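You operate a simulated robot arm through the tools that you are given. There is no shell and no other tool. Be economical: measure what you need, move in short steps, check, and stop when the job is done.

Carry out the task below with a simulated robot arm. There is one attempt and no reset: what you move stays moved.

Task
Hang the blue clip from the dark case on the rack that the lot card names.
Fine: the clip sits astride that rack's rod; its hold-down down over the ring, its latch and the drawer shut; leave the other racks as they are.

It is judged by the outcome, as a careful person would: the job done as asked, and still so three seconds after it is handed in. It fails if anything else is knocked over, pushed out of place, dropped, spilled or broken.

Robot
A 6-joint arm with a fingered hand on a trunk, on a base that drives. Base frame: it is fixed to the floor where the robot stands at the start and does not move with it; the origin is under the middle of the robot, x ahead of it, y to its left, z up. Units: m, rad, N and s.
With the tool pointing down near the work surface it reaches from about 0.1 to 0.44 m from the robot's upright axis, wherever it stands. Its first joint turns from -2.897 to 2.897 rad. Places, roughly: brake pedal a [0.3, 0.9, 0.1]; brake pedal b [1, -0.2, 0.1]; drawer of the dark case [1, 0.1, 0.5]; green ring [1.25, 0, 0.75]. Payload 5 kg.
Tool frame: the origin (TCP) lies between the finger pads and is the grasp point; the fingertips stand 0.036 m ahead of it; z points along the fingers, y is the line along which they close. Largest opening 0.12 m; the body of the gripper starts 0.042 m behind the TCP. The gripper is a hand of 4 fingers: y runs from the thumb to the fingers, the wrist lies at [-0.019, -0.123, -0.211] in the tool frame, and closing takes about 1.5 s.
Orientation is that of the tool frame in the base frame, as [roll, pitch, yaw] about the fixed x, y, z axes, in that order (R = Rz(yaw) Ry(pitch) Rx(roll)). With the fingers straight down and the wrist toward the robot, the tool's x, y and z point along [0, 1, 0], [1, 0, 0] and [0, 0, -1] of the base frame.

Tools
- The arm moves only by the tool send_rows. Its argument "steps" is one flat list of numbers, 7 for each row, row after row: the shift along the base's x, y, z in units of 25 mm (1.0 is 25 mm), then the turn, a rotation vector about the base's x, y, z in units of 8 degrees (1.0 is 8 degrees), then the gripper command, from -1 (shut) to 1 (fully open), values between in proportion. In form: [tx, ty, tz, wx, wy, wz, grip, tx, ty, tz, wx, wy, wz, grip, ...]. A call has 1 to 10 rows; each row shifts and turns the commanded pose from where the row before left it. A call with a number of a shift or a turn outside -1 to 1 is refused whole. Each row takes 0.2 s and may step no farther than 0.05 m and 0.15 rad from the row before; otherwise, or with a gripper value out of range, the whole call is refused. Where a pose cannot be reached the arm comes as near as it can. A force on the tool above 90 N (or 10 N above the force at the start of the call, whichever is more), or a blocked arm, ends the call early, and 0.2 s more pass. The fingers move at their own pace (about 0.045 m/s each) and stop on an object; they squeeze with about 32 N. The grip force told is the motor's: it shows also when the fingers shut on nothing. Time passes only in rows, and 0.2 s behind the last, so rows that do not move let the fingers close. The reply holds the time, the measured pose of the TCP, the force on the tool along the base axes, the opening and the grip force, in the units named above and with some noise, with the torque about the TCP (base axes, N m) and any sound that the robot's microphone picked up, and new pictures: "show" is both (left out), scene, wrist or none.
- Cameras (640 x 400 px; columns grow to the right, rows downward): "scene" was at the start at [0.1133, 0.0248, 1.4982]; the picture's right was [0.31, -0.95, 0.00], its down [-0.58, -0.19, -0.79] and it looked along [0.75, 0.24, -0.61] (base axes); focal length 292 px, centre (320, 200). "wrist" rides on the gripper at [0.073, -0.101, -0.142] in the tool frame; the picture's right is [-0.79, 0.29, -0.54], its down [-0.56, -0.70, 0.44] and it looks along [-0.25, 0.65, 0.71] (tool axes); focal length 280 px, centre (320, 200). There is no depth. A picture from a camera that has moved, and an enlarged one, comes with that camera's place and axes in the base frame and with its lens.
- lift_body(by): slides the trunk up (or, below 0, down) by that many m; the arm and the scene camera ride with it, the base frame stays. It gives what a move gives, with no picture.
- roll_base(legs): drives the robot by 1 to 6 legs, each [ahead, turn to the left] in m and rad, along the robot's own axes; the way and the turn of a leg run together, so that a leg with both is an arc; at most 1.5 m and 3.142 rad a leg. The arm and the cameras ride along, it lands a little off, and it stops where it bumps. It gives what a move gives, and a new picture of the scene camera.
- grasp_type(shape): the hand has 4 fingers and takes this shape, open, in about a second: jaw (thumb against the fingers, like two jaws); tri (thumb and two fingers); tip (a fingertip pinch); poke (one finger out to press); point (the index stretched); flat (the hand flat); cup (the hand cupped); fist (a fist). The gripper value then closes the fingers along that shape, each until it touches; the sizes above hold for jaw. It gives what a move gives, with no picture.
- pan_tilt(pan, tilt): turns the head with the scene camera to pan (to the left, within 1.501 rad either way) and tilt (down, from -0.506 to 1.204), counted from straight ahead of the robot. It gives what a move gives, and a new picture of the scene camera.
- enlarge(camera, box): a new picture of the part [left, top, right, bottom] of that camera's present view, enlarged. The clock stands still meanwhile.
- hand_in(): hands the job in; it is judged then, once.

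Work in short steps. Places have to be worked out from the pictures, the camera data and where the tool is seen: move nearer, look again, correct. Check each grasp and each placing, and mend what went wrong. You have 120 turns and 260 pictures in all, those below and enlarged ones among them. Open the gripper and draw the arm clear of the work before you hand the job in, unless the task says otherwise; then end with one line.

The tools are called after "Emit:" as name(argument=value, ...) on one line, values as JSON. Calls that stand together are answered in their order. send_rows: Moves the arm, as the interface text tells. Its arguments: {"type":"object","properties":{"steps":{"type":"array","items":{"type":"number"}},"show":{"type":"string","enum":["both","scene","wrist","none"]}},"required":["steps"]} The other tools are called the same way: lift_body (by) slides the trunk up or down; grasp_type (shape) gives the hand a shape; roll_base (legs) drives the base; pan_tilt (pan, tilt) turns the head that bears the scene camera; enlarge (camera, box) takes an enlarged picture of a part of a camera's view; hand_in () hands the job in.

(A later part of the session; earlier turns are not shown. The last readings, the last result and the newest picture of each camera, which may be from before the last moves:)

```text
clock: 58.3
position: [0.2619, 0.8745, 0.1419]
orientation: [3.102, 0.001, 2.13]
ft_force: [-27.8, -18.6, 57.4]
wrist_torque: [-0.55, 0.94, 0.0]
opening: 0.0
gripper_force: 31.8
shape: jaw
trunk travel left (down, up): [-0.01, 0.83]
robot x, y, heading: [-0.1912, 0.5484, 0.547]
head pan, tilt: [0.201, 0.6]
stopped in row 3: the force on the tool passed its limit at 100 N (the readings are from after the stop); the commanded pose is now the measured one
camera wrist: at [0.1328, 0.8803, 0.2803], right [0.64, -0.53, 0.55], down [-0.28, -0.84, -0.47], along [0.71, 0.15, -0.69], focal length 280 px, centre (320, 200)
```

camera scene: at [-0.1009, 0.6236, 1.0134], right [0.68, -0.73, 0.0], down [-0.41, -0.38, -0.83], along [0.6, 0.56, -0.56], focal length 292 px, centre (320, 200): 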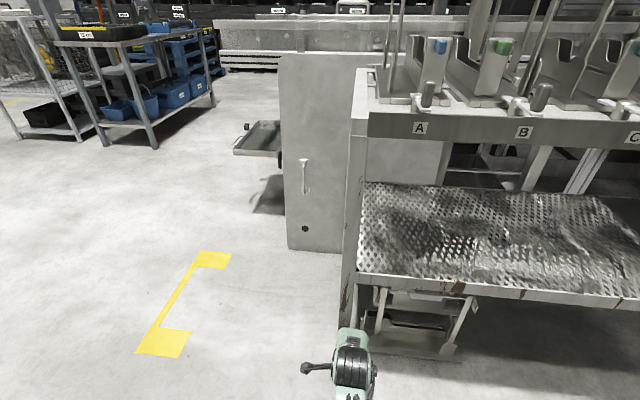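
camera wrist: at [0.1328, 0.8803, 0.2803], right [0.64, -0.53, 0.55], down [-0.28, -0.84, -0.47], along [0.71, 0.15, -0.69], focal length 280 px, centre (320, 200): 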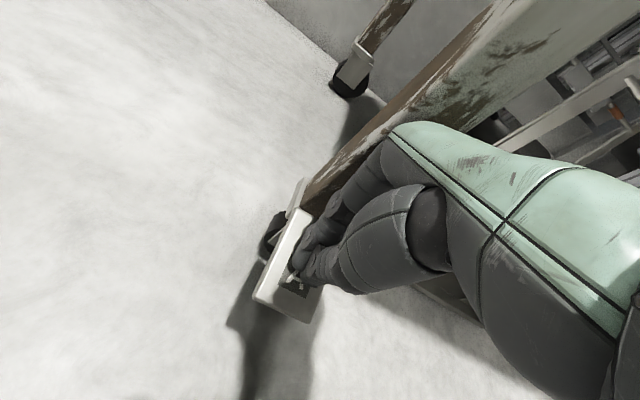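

Rigid stop again at almost the same height. Lift and compare pedal A before/after.

Emit:
send_rows(steps=[0, 0, 1, 0, 0, 0, -1, -0.75, -0.6, 1, 0.15, -0.2, 0, -1, -0.6, -0.85, 1, 0, 0, 0, -1, -0.6, -0.85, 1, 0, 0, 0, -1, 0, -0.85, 1, 0, 0, 0, -1, 0, 0, 1, 0, 0, 0, -1, 0, 0, 0.6, 0, 0, 0, -1], show="both")

Emit:
enlarge(camera="scene", box=[300, 300, 420, 400])

```text
clock: 59.9
position: [0.2124, 0.794, 0.2986]
orientation: [3.081, -0.003, 2.129]
ft_force: [0.0, 0.1, -0.4]
wrist_torque: [-0.01, -0.03, 0.03]
opening: 0.0
gripper_force: 32.1
shape: jaw
trunk travel left (down, up): [-0.01, 0.83]
robot x, y, heading: [-0.1896, 0.5485, 0.546]
head pan, tilt: [0.201, 0.6]
camera scene: at [-0.1012, 0.6234, 1.0134], right [0.68, -0.73, 0.0], down [-0.41, -0.39, -0.83], along [0.6, 0.56, -0.56], focal length 292 px, centre (320, 200)
camera wrist: at [0.0801, 0.7985, 0.4357], right [0.63, -0.54, 0.56], down [-0.28, -0.83, -0.48], along [0.72, 0.15, -0.67], focal length 280 px, centre (320, 200)
```

scene: 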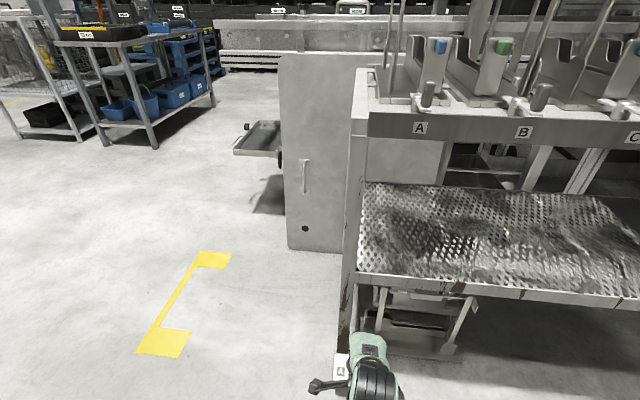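
wrist: 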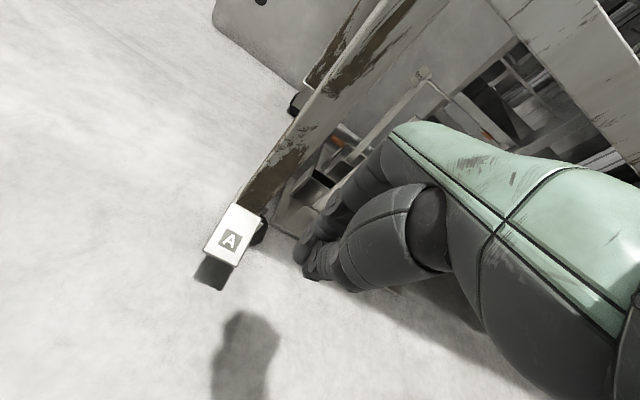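

```text
4.00 times, centred on (360, 350) of scene
camera zoom: at [-0.1012, 0.6234, 1.0134], right [0.68, -0.73, 0.0], down [-0.41, -0.39, -0.83], along [0.6, 0.56, -0.56], focal length 1169 px, centre (160, -400)
```

zoom: 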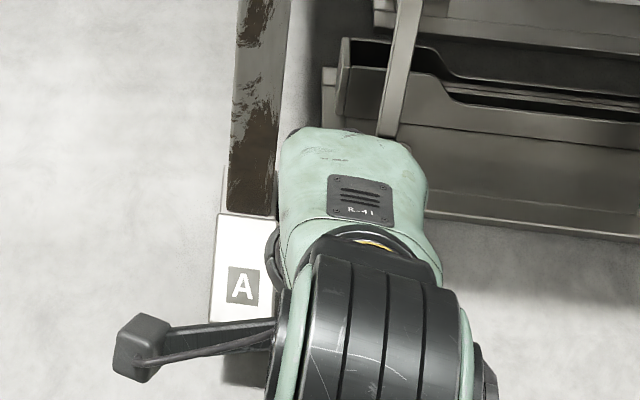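

Still ambiguous; I enlarge pedal A to compare its tilt with B's.

Emit:
enlarge(camera="wrist", box=[150, 150, 310, 310])

```text
2.50 times, centred on (230, 230) of wrist
camera zoom: at [0.0801, 0.7985, 0.4357], right [0.63, -0.54, 0.56], down [-0.28, -0.83, -0.48], along [0.72, 0.15, -0.67], focal length 701 px, centre (545, 125)
```

zoom: 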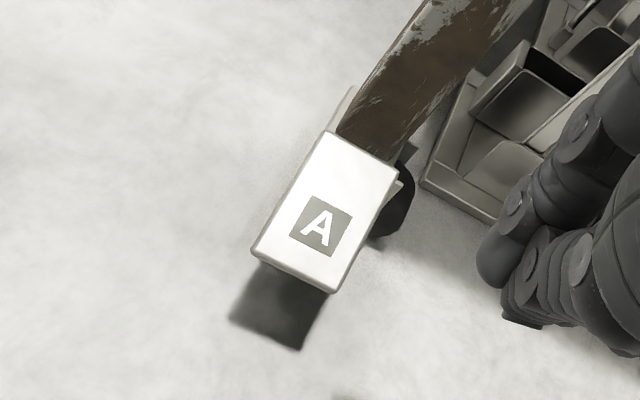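

A's outer end stands higher (longer shadow, less tilt) than B's, so A is likely released. I'll press nearer its outer end for leverage.

Emit:
send_rows(steps=[0.6, 1, -1, -0.25, 0.4, 0, -1, 0.4, 1, -1, 0, 0, 0, -1, 0.1, 0.5, -1, 0, 0, 0, -1, 0, 0, -1, 0, 0, 0, -1, 0, 0, -1, 0, 0, 0, -1, 0, 0, -1, 0, 0, 0, -1], show="wrist")

```text
clock: 61.3
position: [0.2405, 0.8573, 0.1488]
orientation: [-3.136, -0.002, 2.126]
ft_force: [-0.2, 0.0, 0.5]
wrist_torque: [-0.02, 0.06, 0.0]
opening: 0.0
gripper_force: 31.8
shape: jaw
trunk travel left (down, up): [-0.01, 0.83]
robot x, y, heading: [-0.194, 0.5478, 0.544]
head pan, tilt: [0.201, 0.6]
camera wrist: at [0.1161, 0.8662, 0.2926], right [0.66, -0.52, 0.54], down [-0.3, -0.85, -0.44], along [0.68, 0.13, -0.72], focal length 280 px, centre (320, 200)
```

wrist: 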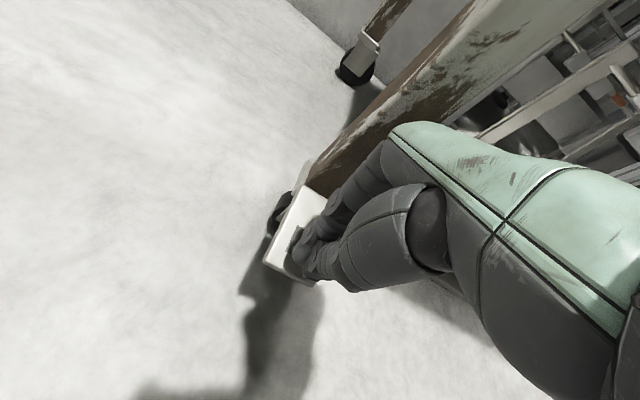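

Emit:
send_rows(steps=[0, 0, -0.25, 0, 0, 0, -1, 0, 0, -0.25, 0, 0, 0, -1, 0, 0, -0.25, 0, 0, 0, -1, 0, 0, -0.25, 0, 0, 0, -1, 0, 0, -0.25, 0, 0, 0, -1, 0, 0, -0.25, 0, 0, 0, -1, 0, 0, -0.25, 0, 0, 0, -1, 0, 0, -0.25, 0, 0, 0, -1], show="wrist")

```text
clock: 62.5
position: [0.2466, 0.8623, 0.1355]
orientation: [3.108, -0.004, 2.128]
ft_force: [-21.1, -16.4, 58.1]
wrist_torque: [-0.61, 0.94, 0.02]
opening: 0.0
gripper_force: 31.4
shape: jaw
trunk travel left (down, up): [-0.01, 0.83]
robot x, y, heading: [-0.1909, 0.5508, 0.549]
head pan, tilt: [0.201, 0.6]
stopped in row 6: the force on the tool passed its limit at 96 N (the readings are from after the stop); the commanded pose is now the measured one
camera wrist: at [0.1186, 0.8689, 0.2749], right [0.65, -0.53, 0.55], down [-0.29, -0.83, -0.47], along [0.71, 0.15, -0.69], focal length 280 px, centre (320, 200)
```

wrist: 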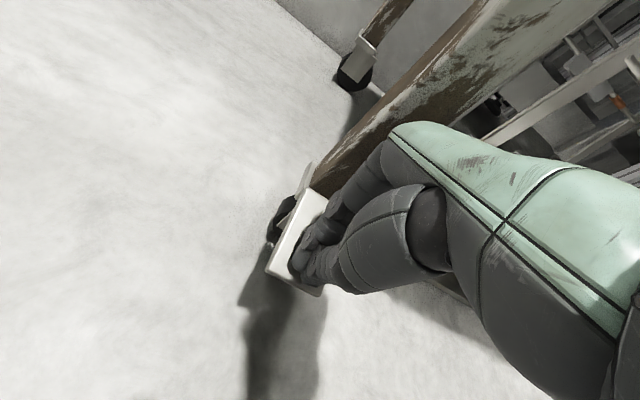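

Both pedals show the same slope (~18° down) and rigid stops: both brakes are on. Now lift clear and look for the lot card, raising the trunk for views.

Emit:
send_rows(steps=[0, 0, 1, 0, 0, 0, -1, -0.75, -0.6, 1, 0.15, -0.2, 0, -1, -0.6, -0.85, 1, 0, 0, 0, -1, -0.6, -0.85, 1, 0, 0, 0, -1, 0, -0.85, 1, 0, 0, 0, -1, -0.6, -0.4, 1, 0, 0, 0, -1, 0, 0, 0.6, 0, 0, 0, -1], show="none")

Emit:
lift_body(by=0.3)

Emit:
pan_tilt(pan=-0.4, tilt=0.5)

Emit:
enlarge(camera="scene", box=[0, 50, 320, 250])

Emit:
enlarge(camera="scene", box=[200, 30, 520, 230])

```text
clock: 64.1
position: [0.181, 0.7731, 0.2942]
orientation: [3.088, -0.005, 2.127]
ft_force: [0.5, 0.2, 0.4]
wrist_torque: [-0.04, 0.02, 0.01]
opening: 0.0
gripper_force: 31.8
shape: jaw
trunk travel left (down, up): [-0.01, 0.83]
robot x, y, heading: [-0.1893, 0.5532, 0.551]
head pan, tilt: [0.201, 0.6]
```

```text
clock: 67.1
position: [0.1806, 0.7749, 0.5939]
orientation: [3.088, -0.007, 2.126]
ft_force: [0.9, 0.1, -0.1]
wrist_torque: [-0.02, 0.05, 0.01]
opening: 0.0
gripper_force: 32.0
shape: jaw
trunk travel left (down, up): [-0.31, 0.53]
robot x, y, heading: [-0.1927, 0.5483, 0.548]
head pan, tilt: [0.201, 0.6]
```

```text
clock: 68.1
position: [0.1806, 0.7733, 0.5928]
orientation: [3.086, -0.007, 2.129]
ft_force: [-0.5, 0.7, -0.2]
wrist_torque: [0.01, 0.03, -0.03]
opening: 0.0
gripper_force: 32.3
shape: jaw
trunk travel left (down, up): [-0.31, 0.53]
robot x, y, heading: [-0.1928, 0.5491, 0.542]
head pan, tilt: [-0.4, 0.499]
camera scene: at [-0.0761, 0.5767, 1.3225], right [0.15, -0.99, 0.0], down [-0.47, -0.07, -0.88], along [0.87, 0.13, -0.48], focal length 292 px, centre (320, 200)
```

scene: 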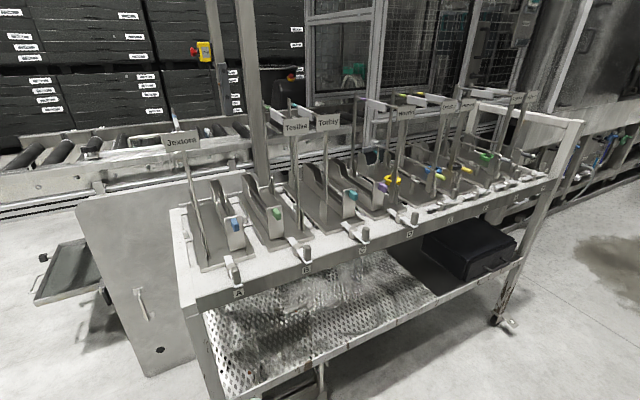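

```text
2.00 times, centred on (160, 150) of scene
camera zoom: at [-0.0761, 0.5767, 1.3225], right [0.15, -0.99, 0.0], down [-0.47, -0.07, -0.88], along [0.87, 0.13, -0.48], focal length 584 px, centre (640, 300)
```

zoom: 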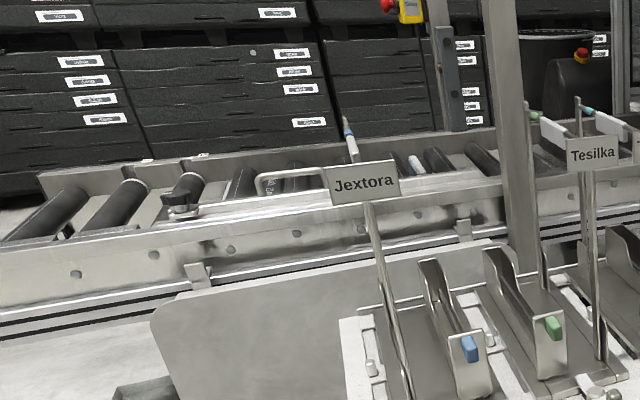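

```text
2.00 times, centred on (360, 130) of scene
camera zoom: at [-0.0761, 0.5767, 1.3225], right [0.15, -0.99, 0.0], down [-0.47, -0.07, -0.88], along [0.87, 0.13, -0.48], focal length 584 px, centre (240, 340)
```

zoom: 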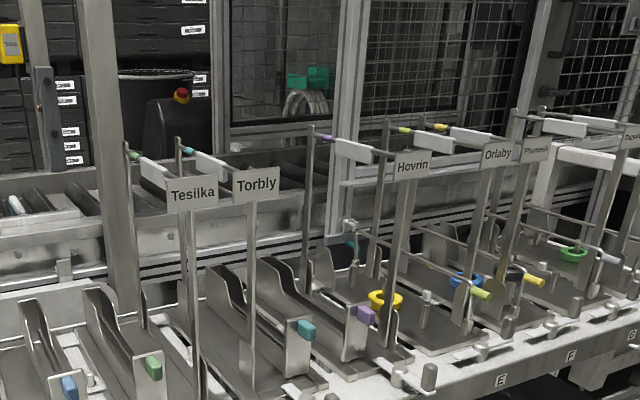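

The rods run front-to-back on top of the posts; no card visible so far, perhaps it is in the drawer. I drive to the dark case (handle est. (0.93,0.0,0.52)).

Emit:
roll_base(legs=[[0, -1.457], [1.099, 0], [0, 1.527]])

Emit:
send_rows(steps=[0, 0, 0, 0, 0, 0, 1, 0, 0, 0, 0, 0, 0, 1, 0, 0, 0, 0, 0, 0, 1, 0, 0, 0, 0, 0, 0, 1, 0, 0, 0, 0, 0, 0, 1, 0, 0, 0, 0, 0, 0, 1], show="wrist")

Emit:
pan_tilt(pan=0.0, tilt=0.7)

```text
clock: 82.9
position: [0.8487, -0.0556, 0.5928]
orientation: [3.088, -0.006, 2.201]
ft_force: [0.4, -0.1, 0.8]
wrist_torque: [-0.01, -0.01, 0.0]
opening: 0.0003
gripper_force: 32.0
shape: jaw
trunk travel left (down, up): [-0.31, 0.53]
robot x, y, heading: [0.491, -0.3034, 0.621]
head pan, tilt: [-0.4, 0.499]
camera scene: at [0.6067, -0.2708, 1.3225], right [0.22, -0.98, 0.0], down [-0.47, -0.11, -0.88], along [0.86, 0.19, -0.48], focal length 292 px, centre (320, 200)
```

scene: 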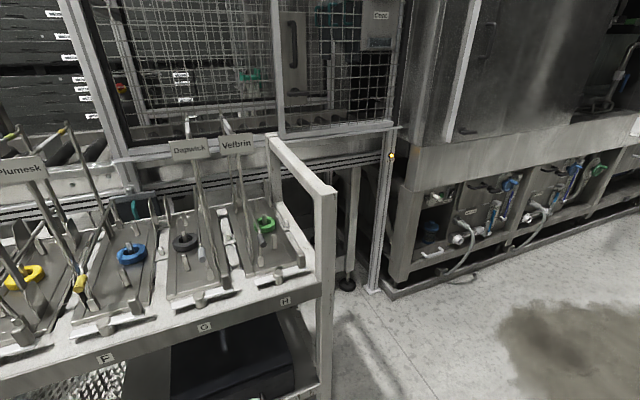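

```text
clock: 84.3
position: [0.8489, -0.0566, 0.5934]
orientation: [3.088, -0.007, 2.201]
ft_force: [-0.7, 0.0, 0.5]
wrist_torque: [0.01, -0.02, 0.01]
opening: 0.1197
gripper_force: 0.0
shape: jaw
trunk travel left (down, up): [-0.31, 0.53]
robot x, y, heading: [0.4916, -0.312, 0.624]
head pan, tilt: [-0.4, 0.499]
camera wrist: at [0.7182, -0.0615, 0.7304], right [0.68, -0.49, 0.55], down [-0.22, -0.85, -0.48], along [0.7, 0.21, -0.68], focal length 280 px, centre (320, 200)
```

wrist: 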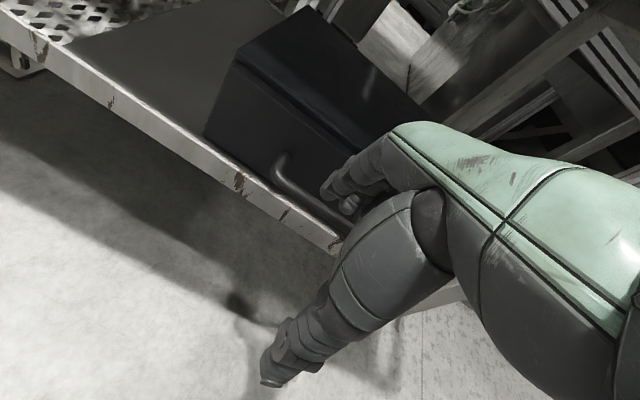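

```text
clock: 85.2
position: [0.8494, -0.0559, 0.5928]
orientation: [3.088, -0.006, 2.203]
ft_force: [0.1, 0.6, -0.2]
wrist_torque: [0.0, -0.02, 0.01]
opening: 0.1194
gripper_force: 0.0
shape: jaw
trunk travel left (down, up): [-0.31, 0.53]
robot x, y, heading: [0.4952, -0.3058, 0.62]
head pan, tilt: [0.0, 0.7]
camera scene: at [0.587, -0.2415, 1.3048], right [0.58, -0.81, 0.0], down [-0.52, -0.38, -0.77], along [0.62, 0.45, -0.64], focal length 292 px, centre (320, 200)
```

scene: 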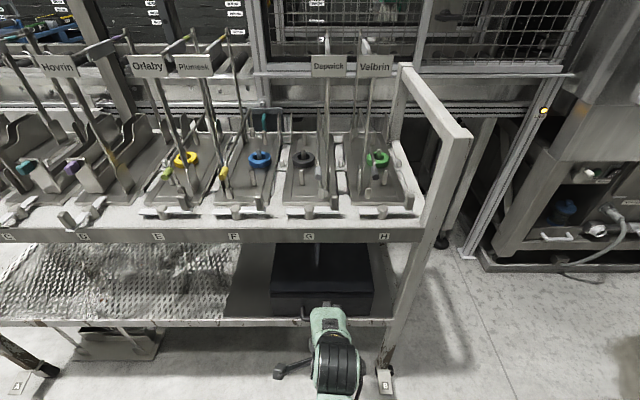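

Handle bar: left corner ≈(0.897,0.043,0.515), middle ≈(0.929,-0.002). I set the opening to half and go above it.

Emit:
send_rows(steps=[0.8, 0.55, 0, -0.23, 0.31, -0.1, 0, 0.8, 0.55, 0, 0, 0, 0, 0, 0.8, 0.55, 0, 0, 0, 0, 0, 0.8, 0.5, 0, 0, 0, 0, 0, 0, 0, 0, 0, 0, 0, 0], show="both")

Emit:
enlarge(camera="wrist", box=[220, 120, 420, 300])

```text
clock: 86.4
position: [0.9257, -0.0028, 0.5971]
orientation: [3.136, -0.007, 2.186]
ft_force: [-30.7, -18.6, 27.3]
wrist_torque: [-0.18, -0.22, -0.35]
opening: 0.0515
gripper_force: 0.0
shape: jaw
trunk travel left (down, up): [-0.31, 0.53]
robot x, y, heading: [0.4927, -0.3043, 0.626]
head pan, tilt: [0.0, 0.7]
camera scene: at [0.5818, -0.2447, 1.3056], right [0.58, -0.81, 0.0], down [-0.52, -0.37, -0.77], along [0.62, 0.45, -0.64], focal length 292 px, centre (320, 200)
camera wrist: at [0.8008, -0.0029, 0.7395], right [0.69, -0.48, 0.54], down [-0.25, -0.86, -0.45], along [0.68, 0.18, -0.71], focal length 280 px, centre (320, 200)
```

scene: 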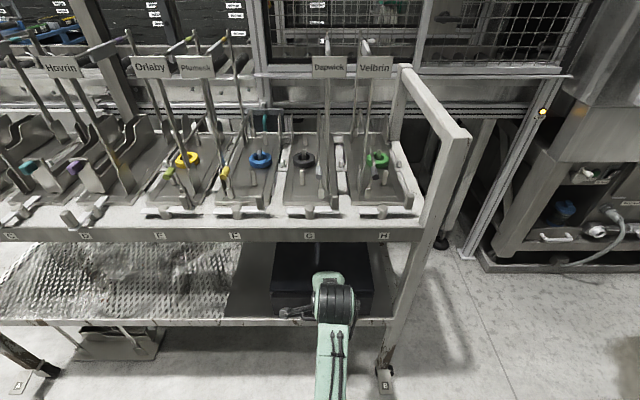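
wrist: 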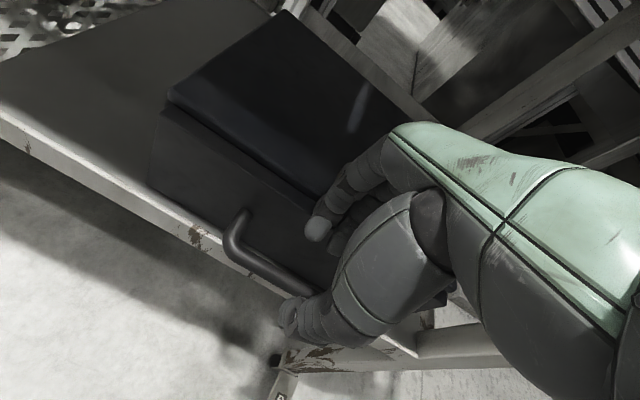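

```text
2.22 times, centred on (320, 210) of wrist
camera zoom: at [0.8008, -0.0029, 0.7395], right [0.69, -0.48, 0.54], down [-0.25, -0.86, -0.45], along [0.68, 0.18, -0.71], focal length 623 px, centre (320, 178)
```

zoom: 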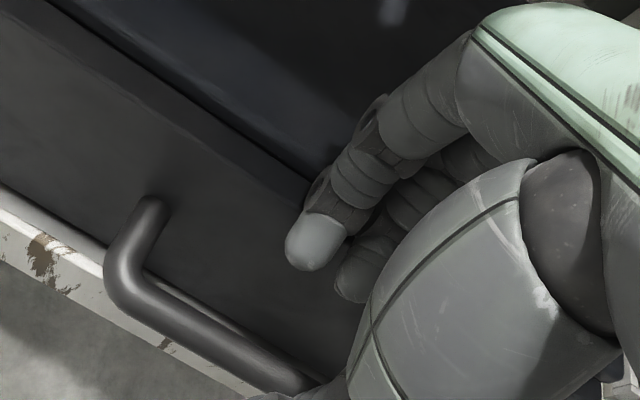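

The fingers touched the case's lip (36 N). Back off, narrow the opening, then come down on the bar at n slightly nearer the robot.

Emit:
send_rows(steps=[-0.8, -0.55, 0.2, 0, 0, 0, -0.3, 0, 0, 0, 0, 0, 0, -0.3, 0, 0, 0, 0, 0, 0, -0.3, 0.45, 0.32, -0.2, 0, 0, 0, -0.3, 0, 0, -0.5, 0, 0, 0, -0.3, 0, 0, -0.5, 0, 0, 0, -0.3], show="wrist")

Emit:
enlarge(camera="wrist", box=[220, 180, 380, 320])

```text
clock: 87.8
position: [0.9238, -0.0035, 0.5928]
orientation: [3.082, -0.006, 2.189]
ft_force: [-20.0, -13.6, 48.7]
wrist_torque: [0.23, -1.38, -0.31]
opening: 0.0387
gripper_force: 0.0
shape: jaw
trunk travel left (down, up): [-0.31, 0.53]
robot x, y, heading: [0.492, -0.3069, 0.624]
head pan, tilt: [0.0, 0.7]
stopped in row 6: the force on the tool passed its limit at 97 N (the readings are from after the stop); the commanded pose is now the measured one
camera wrist: at [0.7937, -0.008, 0.7289], right [0.67, -0.5, 0.55], down [-0.23, -0.84, -0.48], along [0.71, 0.2, -0.68], focal length 280 px, centre (320, 200)
```

wrist: 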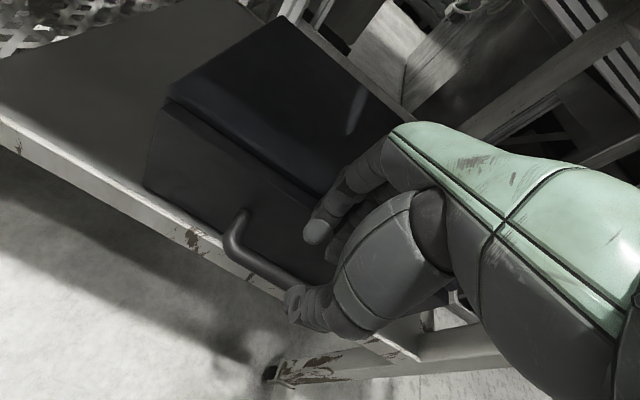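

```text
2.86 times, centred on (300, 250) of wrist
camera zoom: at [0.7937, -0.008, 0.7289], right [0.67, -0.5, 0.55], down [-0.23, -0.84, -0.48], along [0.71, 0.2, -0.68], focal length 801 px, centre (377, 57)
```

zoom: 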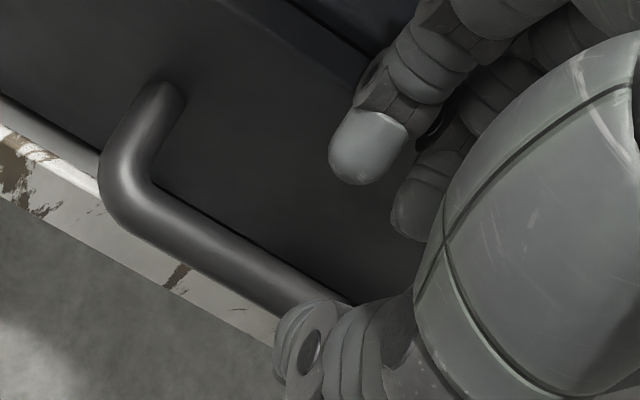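

The finger knuckles hit the case lid when vertical. I'll back off and tilt the hand about 45° so the fingers point forward-down over the bar, with the base further back.

Emit:
send_rows(steps=[-0.8, -0.55, 0.5, 0, 0, 0, 0, -0.8, -0.55, 0.5, 0, 0, 0, 0, -0.8, -0.55, 0, 0, 0, 0, 0], show="none")

Emit:
roll_base(legs=[[-0.15, 0]])

Emit:
lift_body(by=-0.1)

Emit:
send_rows(steps=[0, 0, 0, 0.6, -0.83, 0, 0, 0, 0, 0, 0.54, -0.77, 0, 0, 0, 0, 0, 0.54, -0.77, 0, 0, 0, 0, 0, 0.54, -0.77, 0, 0, 0, 0, 0, 0.54, -0.77, 0, 0, 0, 0, 0, 0.54, -0.77, 0, 0], show="both")

```text
clock: 88.6
position: [0.8639, -0.0457, 0.6091]
orientation: [3.103, -0.004, 2.188]
ft_force: [-0.1, -0.5, 1.4]
wrist_torque: [0.01, -0.02, -0.01]
opening: 0.0594
gripper_force: 0.1
shape: jaw
trunk travel left (down, up): [-0.31, 0.53]
robot x, y, heading: [0.4912, -0.3067, 0.621]
head pan, tilt: [0.0, 0.7]
```

```text
clock: 90.0
position: [0.744, -0.1327, 0.6099]
orientation: [3.101, -0.005, 2.186]
ft_force: [-0.3, 0.0, 0.6]
wrist_torque: [0.06, 0.0, 0.0]
opening: 0.0593
gripper_force: 0.0
shape: jaw
trunk travel left (down, up): [-0.31, 0.53]
robot x, y, heading: [0.3707, -0.3943, 0.618]
head pan, tilt: [0.0, 0.7]
camera scene: at [0.4647, -0.3292, 1.3049], right [0.58, -0.81, 0.0], down [-0.52, -0.38, -0.77], along [0.62, 0.45, -0.64], focal length 292 px, centre (320, 200)
```

scene: 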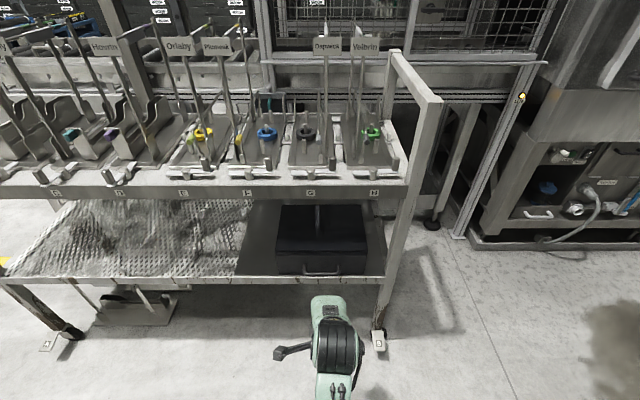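

```text
clock: 91.3
position: [0.7429, -0.1329, 0.5095]
orientation: [3.102, -0.006, 2.185]
ft_force: [0.4, -0.4, -0.4]
wrist_torque: [-0.05, -0.01, 0.02]
opening: 0.0594
gripper_force: 0.1
shape: jaw
trunk travel left (down, up): [-0.21, 0.63]
robot x, y, heading: [0.3737, -0.3945, 0.625]
head pan, tilt: [0.0, 0.7]
```

```text
clock: 92.2
position: [0.8092, -0.0959, 0.5908]
orientation: [2.472, 0.021, 2.196]
ft_force: [0.0, -0.1, 0.5]
wrist_torque: [0.01, 0.02, -0.01]
opening: 0.0601
gripper_force: 0.0
shape: jaw
trunk travel left (down, up): [-0.21, 0.63]
robot x, y, heading: [0.3722, -0.3959, 0.616]
head pan, tilt: [0.0, 0.7]
stopped in row 4: the arm was blocked; the commanded pose is now the measured one
camera scene: at [0.4684, -0.3283, 1.2057], right [0.58, -0.81, 0.0], down [-0.53, -0.38, -0.76], along [0.62, 0.45, -0.65], focal length 292 px, centre (320, 200)
camera wrist: at [0.6299, -0.1337, 0.638], right [0.36, -0.7, 0.62], down [0.11, -0.63, -0.77], along [0.92, 0.35, -0.15], focal length 280 px, centre (320, 200)
```

scene: 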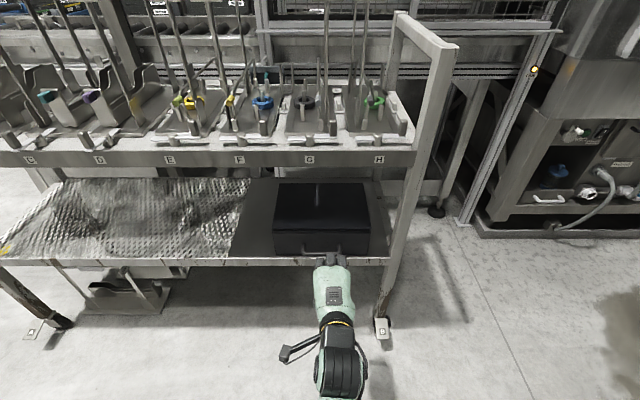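
wrist: 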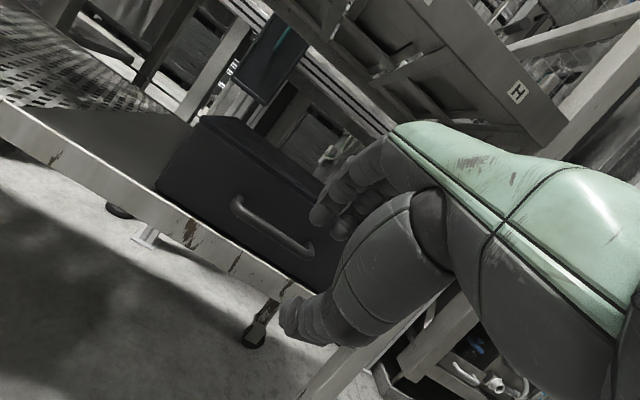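

Tilted about 37°, good enough. Approach to a standoff just above and in front of the bar.

Emit:
send_rows(steps=[0.84, 0.68, -0.19, 0, 0, 0, -0.1, 0.84, 0.68, -0.19, 0, 0, 0, -0.1, 0.84, 0.68, -0.19, 0, 0, 0, -0.1, 0.84, 0.68, -0.19, 0, 0, 0, -0.1], show="wrist")

Emit:
enlarge(camera="wrist", box=[220, 140, 420, 320])

```text
clock: 93.2
position: [0.8891, -0.0307, 0.565]
orientation: [2.481, 0.022, 2.193]
ft_force: [0.6, -0.2, 0.3]
wrist_torque: [-0.01, 0.01, 0.01]
opening: 0.0544
gripper_force: 0.0
shape: jaw
trunk travel left (down, up): [-0.21, 0.63]
robot x, y, heading: [0.3702, -0.3934, 0.622]
head pan, tilt: [0.0, 0.7]
camera wrist: at [0.7107, -0.0677, 0.614], right [0.37, -0.69, 0.62], down [0.11, -0.63, -0.77], along [0.92, 0.35, -0.16], focal length 280 px, centre (320, 200)
```

wrist: 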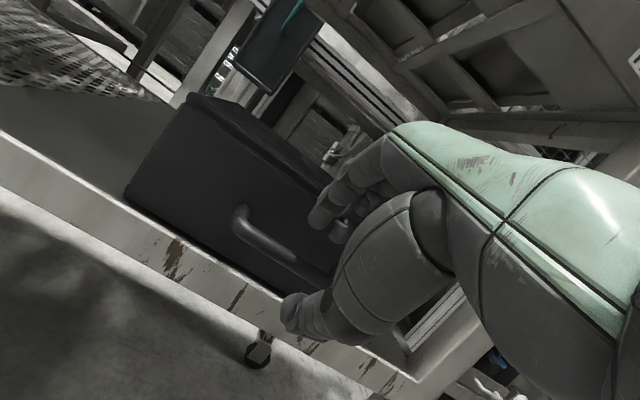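

```text
2.22 times, centred on (320, 230) of wrist
camera zoom: at [0.7107, -0.0677, 0.614], right [0.37, -0.69, 0.62], down [0.11, -0.63, -0.77], along [0.92, 0.35, -0.16], focal length 623 px, centre (320, 133)
```

zoom: 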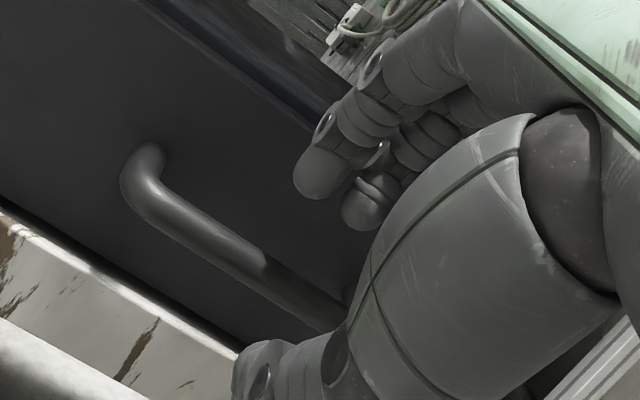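

Fingers straddle the bar as planned (fingers above, thumb below/front). Advance along the tool axis and close.

Emit:
send_rows(steps=[0.72, 0.51, -0.71, 0, 0, 0, -0.1, 0.72, 0.51, -0.71, 0, 0, 0, -0.1, 0, 0, 0, 0, 0, 0, -1, 0, 0, 0, 0, 0, 0, -1, 0, 0, 0, 0, 0, 0, -1, 0, 0, 0, 0, 0, 0, -1], show="wrist")

Emit:
enlarge(camera="wrist", box=[220, 140, 420, 320])

```text
clock: 94.6
position: [0.924, -0.0058, 0.5253]
orientation: [2.491, 0.02, 2.194]
ft_force: [-27.2, -20.8, -11.5]
wrist_torque: [0.25, -0.37, -0.23]
opening: 0.0055
gripper_force: 32.0
shape: jaw
trunk travel left (down, up): [-0.21, 0.63]
robot x, y, heading: [0.3712, -0.3937, 0.621]
head pan, tilt: [0.0, 0.7]
camera wrist: at [0.7457, -0.0419, 0.5763], right [0.37, -0.69, 0.62], down [0.1, -0.64, -0.76], along [0.92, 0.35, -0.17], focal length 280 px, centre (320, 200)
```

wrist: 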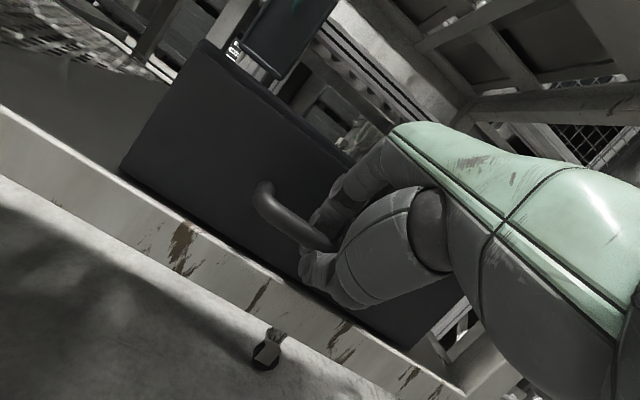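

```text
2.22 times, centred on (320, 230) of wrist
camera zoom: at [0.7457, -0.0419, 0.5763], right [0.37, -0.69, 0.62], down [0.1, -0.64, -0.76], along [0.92, 0.35, -0.17], focal length 623 px, centre (320, 133)
```

zoom: 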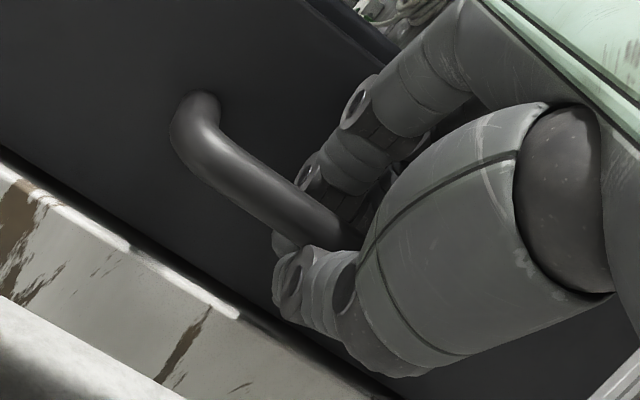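

The bar is gripped. Pull back gently along the drawer direction.

Emit:
send_rows(steps=[-0.82, -0.58, 0, 0, 0, 0, -1, -0.82, -0.58, 0, 0, 0, 0, -1, -0.82, -0.58, 0, 0, 0, 0, -1], show="both")

```text
clock: 95.4
position: [0.8643, -0.0476, 0.5268]
orientation: [2.489, 0.02, 2.195]
ft_force: [1.5, -2.8, -23.7]
wrist_torque: [-0.04, 0.11, 0.03]
opening: 0.0049
gripper_force: 32.1
shape: jaw
trunk travel left (down, up): [-0.21, 0.63]
robot x, y, heading: [0.3748, -0.3924, 0.623]
head pan, tilt: [0.0, 0.7]
camera scene: at [0.4676, -0.3274, 1.2044], right [0.58, -0.81, 0.0], down [-0.52, -0.38, -0.76], along [0.62, 0.45, -0.65], focal length 292 px, centre (320, 200)
camera wrist: at [0.6852, -0.0847, 0.5766], right [0.37, -0.69, 0.62], down [0.1, -0.64, -0.77], along [0.92, 0.35, -0.16], focal length 280 px, centre (320, 200)
```

scene: 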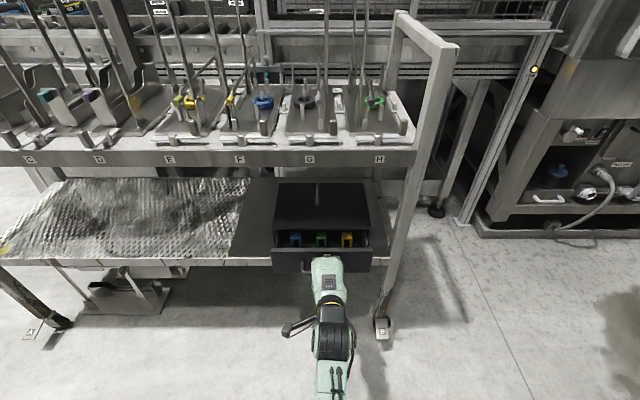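
wrist: 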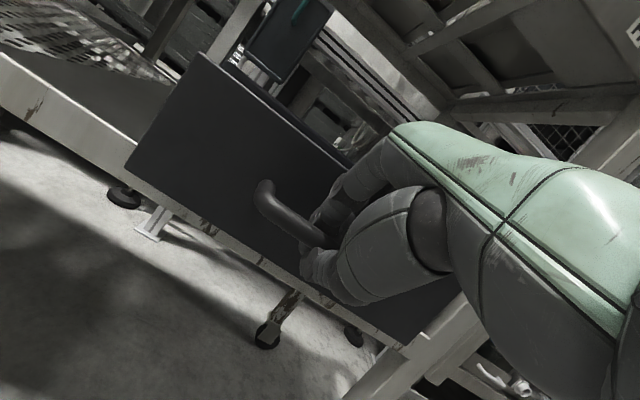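

The drawer opens, with blue, green, yellow clips inside; the cart stays put. Pull further.

Emit:
send_rows(steps=[-0.82, -0.58, 0, 0, 0, 0, -1, -0.82, -0.58, 0, 0, 0, 0, -1, -0.82, -0.58, 0, 0, 0, 0, -1, -0.82, -0.58, 0, 0, 0, 0, -1], show="scene")

Emit:
enlarge(camera="scene", box=[240, 170, 420, 290])

Emit:
enlarge(camera="scene", box=[180, 40, 340, 150])

```text
clock: 96.6
position: [0.8237, -0.079, 0.5861]
orientation: [2.355, 0.033, 2.198]
ft_force: [0.4, -0.7, 0.0]
wrist_torque: [0.02, -0.01, 0.01]
opening: 0.0043
gripper_force: 31.7
shape: jaw
trunk travel left (down, up): [-0.21, 0.63]
robot x, y, heading: [0.3717, -0.3908, 0.625]
head pan, tilt: [0.0, 0.7]
stopped in row 4: the arm was blocked; the commanded pose is now the measured one
camera scene: at [0.47, -0.3255, 1.2048], right [0.58, -0.81, 0.0], down [-0.53, -0.38, -0.76], along [0.62, 0.44, -0.65], focal length 292 px, centre (320, 200)
```

scene: 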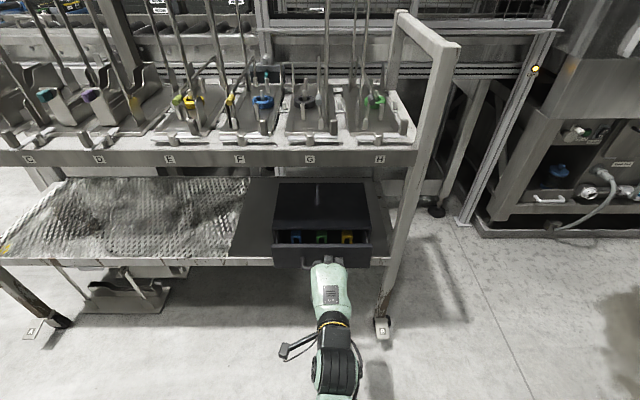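

```text
3.33 times, centred on (330, 230) of scene
camera zoom: at [0.47, -0.3255, 1.2048], right [0.58, -0.81, 0.0], down [-0.53, -0.38, -0.76], along [0.62, 0.44, -0.65], focal length 974 px, centre (287, 100)
```

zoom: 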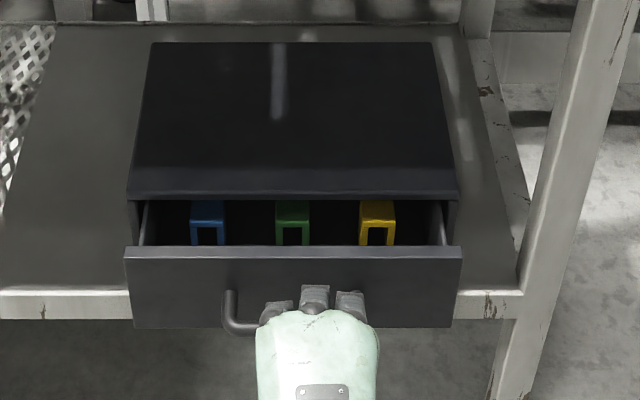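

```text
3.64 times, centred on (260, 95) of scene
camera zoom: at [0.47, -0.3255, 1.2048], right [0.58, -0.81, 0.0], down [-0.53, -0.38, -0.76], along [0.62, 0.44, -0.65], focal length 1063 px, centre (538, 582)
```

zoom: 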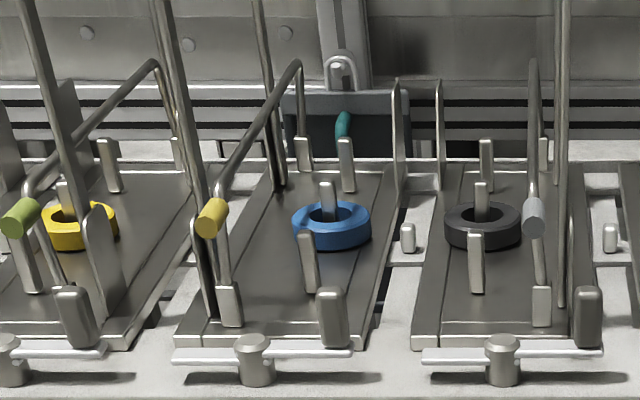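

The hand slipped off at an arm limit; the drawer is ~7 cm open. I'll back the base 0.1 m, regrip and pull using the base.

Emit:
roll_base(legs=[[-0.1, 0]])

Emit:
send_rows(steps=[0, 0, 0, 0, 0, 0, -0.1, 0, 0, 0, -0.4, 0.56, 0, -0.1, 0, 0, 0, 0, 0, 0, -0.1, 0, 0, 0, 0, 0, 0, -0.1], show="wrist")

Emit:
enlarge(camera="wrist", box=[200, 120, 400, 300])

```text
clock: 97.8
position: [0.7417, -0.1389, 0.5837]
orientation: [2.358, 0.032, 2.196]
ft_force: [-0.5, 0.0, 0.3]
wrist_torque: [-0.01, -0.01, -0.01]
opening: 0.0044
gripper_force: 32.2
shape: jaw
trunk travel left (down, up): [-0.21, 0.63]
robot x, y, heading: [0.2892, -0.4505, 0.623]
head pan, tilt: [0.0, 0.7]
camera scene: at [0.3901, -0.3838, 1.2039], right [0.58, -0.81, 0.0], down [-0.53, -0.38, -0.76], along [0.62, 0.44, -0.65], focal length 292 px, centre (320, 200)
```

scene: 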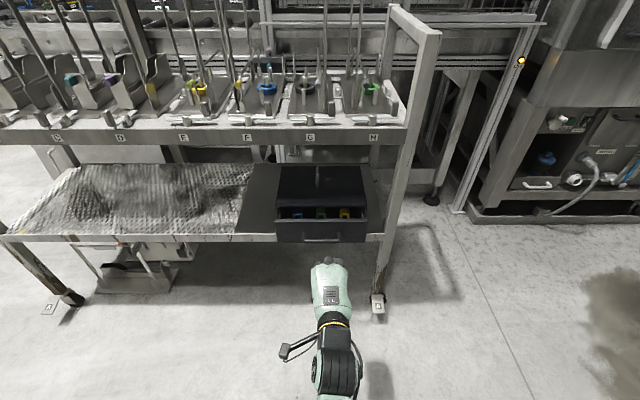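

```text
clock: 98.8
position: [0.7381, -0.1404, 0.587]
orientation: [2.445, 0.032, 2.199]
ft_force: [-0.2, -0.8, 0.5]
wrist_torque: [0.02, 0.0, -0.04]
opening: 0.0534
gripper_force: 0.0
shape: jaw
trunk travel left (down, up): [-0.21, 0.63]
robot x, y, heading: [0.291, -0.4538, 0.623]
head pan, tilt: [0.0, 0.7]
camera wrist: at [0.559, -0.179, 0.6298], right [0.35, -0.7, 0.63], down [0.14, -0.62, -0.77], along [0.93, 0.36, -0.12], focal length 280 px, centre (320, 200)
```

wrist: 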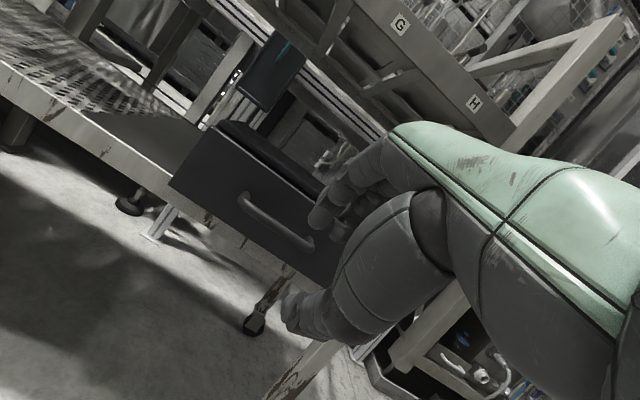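

```text
2.22 times, centred on (300, 210) of wrist
camera zoom: at [0.559, -0.179, 0.6298], right [0.35, -0.7, 0.63], down [0.14, -0.62, -0.77], along [0.93, 0.36, -0.12], focal length 623 px, centre (364, 178)
```

zoom: 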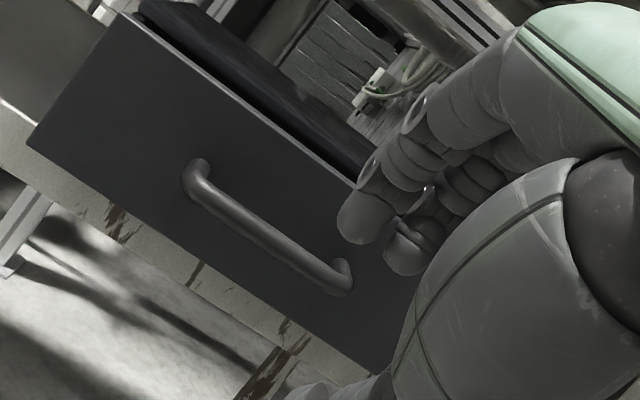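

Bar now at n≈0.695, z≈0.52. Approach and regrip.

Emit:
send_rows(steps=[0.87, 0.61, -0.16, 0, 0, 0, -0.1, 0.87, 0.61, -0.16, 0, 0, 0, -0.1, 0.87, 0.61, -0.16, 0, 0, 0, -0.1, 0.87, 0.61, -0.16, 0, 0, 0, -0.1, 0.87, 0.61, -0.16, 0, 0, 0, -0.1], show="wrist")

Emit:
enlarge(camera="wrist", box=[200, 120, 400, 300])

```text
clock: 100.0
position: [0.8492, -0.0648, 0.5669]
orientation: [2.446, 0.032, 2.198]
ft_force: [0.3, 0.4, 0.1]
wrist_torque: [0.0, -0.02, -0.01]
opening: 0.0533
gripper_force: 0.0
shape: jaw
trunk travel left (down, up): [-0.21, 0.63]
robot x, y, heading: [0.2901, -0.454, 0.62]
head pan, tilt: [0.0, 0.7]
camera wrist: at [0.6683, -0.1029, 0.6098], right [0.35, -0.7, 0.63], down [0.14, -0.62, -0.77], along [0.93, 0.36, -0.12], focal length 280 px, centre (320, 200)
```

wrist: 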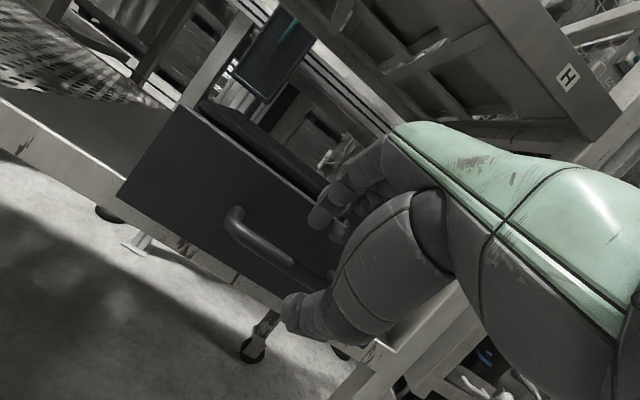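

```text
2.22 times, centred on (300, 210) of wrist
camera zoom: at [0.6683, -0.1029, 0.6098], right [0.35, -0.7, 0.63], down [0.14, -0.62, -0.77], along [0.93, 0.36, -0.12], focal length 623 px, centre (364, 178)
```

zoom: 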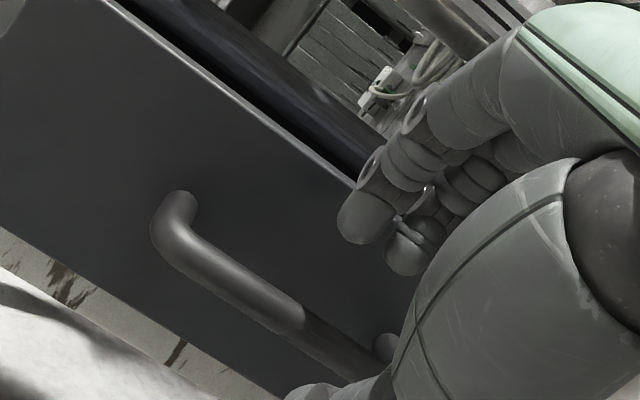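

Emit:
send_rows(steps=[0.68, 0.48, -0.8, 0, 0, 0, -0.1, 0.68, 0.48, -0.8, 0, 0, 0, -0.1, 0, 0, 0, 0, 0, 0, -1, 0, 0, 0, 0, 0, 0, -1, 0, 0, 0, 0, 0, 0, -1, 0, 0, 0, 0, 0, 0, -1, 0, 0, 0, 0, 0, 0, -1], show="wrist")

Emit:
enlarge(camera="wrist", box=[200, 120, 400, 300])

```text
clock: 101.6
position: [0.8817, -0.0398, 0.5258]
orientation: [2.449, 0.031, 2.199]
ft_force: [1.6, 0.5, -3.8]
wrist_torque: [-0.1, -0.01, 0.02]
opening: 0.0104
gripper_force: 32.1
shape: jaw
trunk travel left (down, up): [-0.21, 0.63]
robot x, y, heading: [0.2884, -0.4527, 0.623]
head pan, tilt: [0.0, 0.7]
camera wrist: at [0.7022, -0.0792, 0.5693], right [0.35, -0.7, 0.63], down [0.14, -0.62, -0.77], along [0.93, 0.36, -0.12], focal length 280 px, centre (320, 200)
```

wrist: 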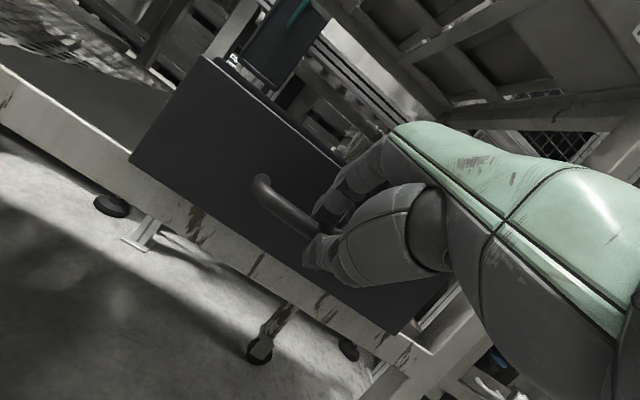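

```text
2.22 times, centred on (300, 210) of wrist
camera zoom: at [0.7022, -0.0792, 0.5693], right [0.35, -0.7, 0.63], down [0.14, -0.62, -0.77], along [0.93, 0.36, -0.12], focal length 623 px, centre (364, 178)
```

zoom: 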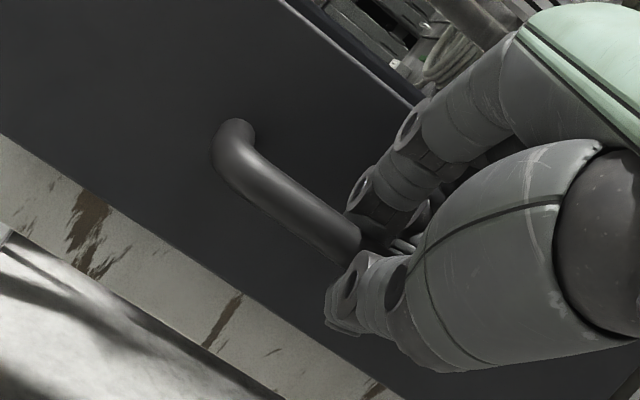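

Gripped well. Pull back 10 cm with the arm.

Emit:
send_rows(steps=[-0.82, -0.58, 0, 0, 0, 0, -1, -0.82, -0.58, 0, 0, 0, 0, -1, -0.82, -0.58, 0, 0, 0, 0, -1, -0.82, -0.58, 0, 0, 0, 0, -1], show="scene")

Emit:
enlarge(camera="scene", box=[250, 150, 410, 270])

```text
clock: 102.6
position: [0.801, -0.0991, 0.5259]
orientation: [2.449, 0.033, 2.197]
ft_force: [0.9, -4.9, -6.0]
wrist_torque: [-0.13, 0.02, -0.06]
opening: 0.0104
gripper_force: 31.6
shape: jaw
trunk travel left (down, up): [-0.21, 0.63]
robot x, y, heading: [0.2911, -0.4525, 0.621]
head pan, tilt: [0.0, 0.7]
camera scene: at [0.3839, -0.3877, 1.2047], right [0.58, -0.81, 0.0], down [-0.52, -0.37, -0.76], along [0.62, 0.44, -0.64], focal length 292 px, centre (320, 200)
```

scene: 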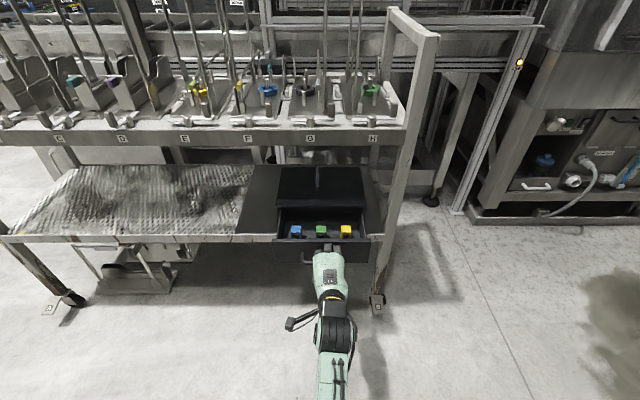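

```text
3.33 times, centred on (330, 210) of scene
camera zoom: at [0.3839, -0.3877, 1.2047], right [0.58, -0.81, 0.0], down [-0.52, -0.37, -0.76], along [0.62, 0.44, -0.64], focal length 974 px, centre (287, 167)
```

zoom: 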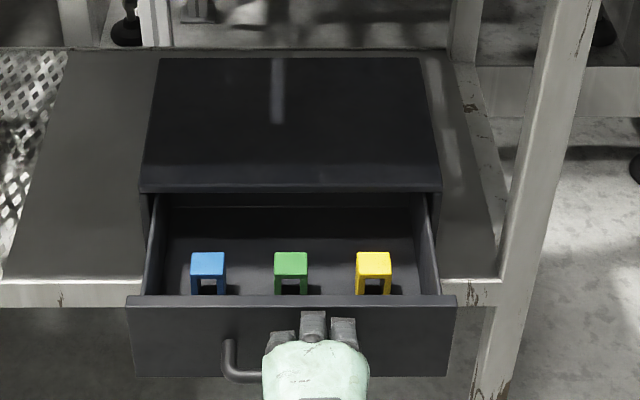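

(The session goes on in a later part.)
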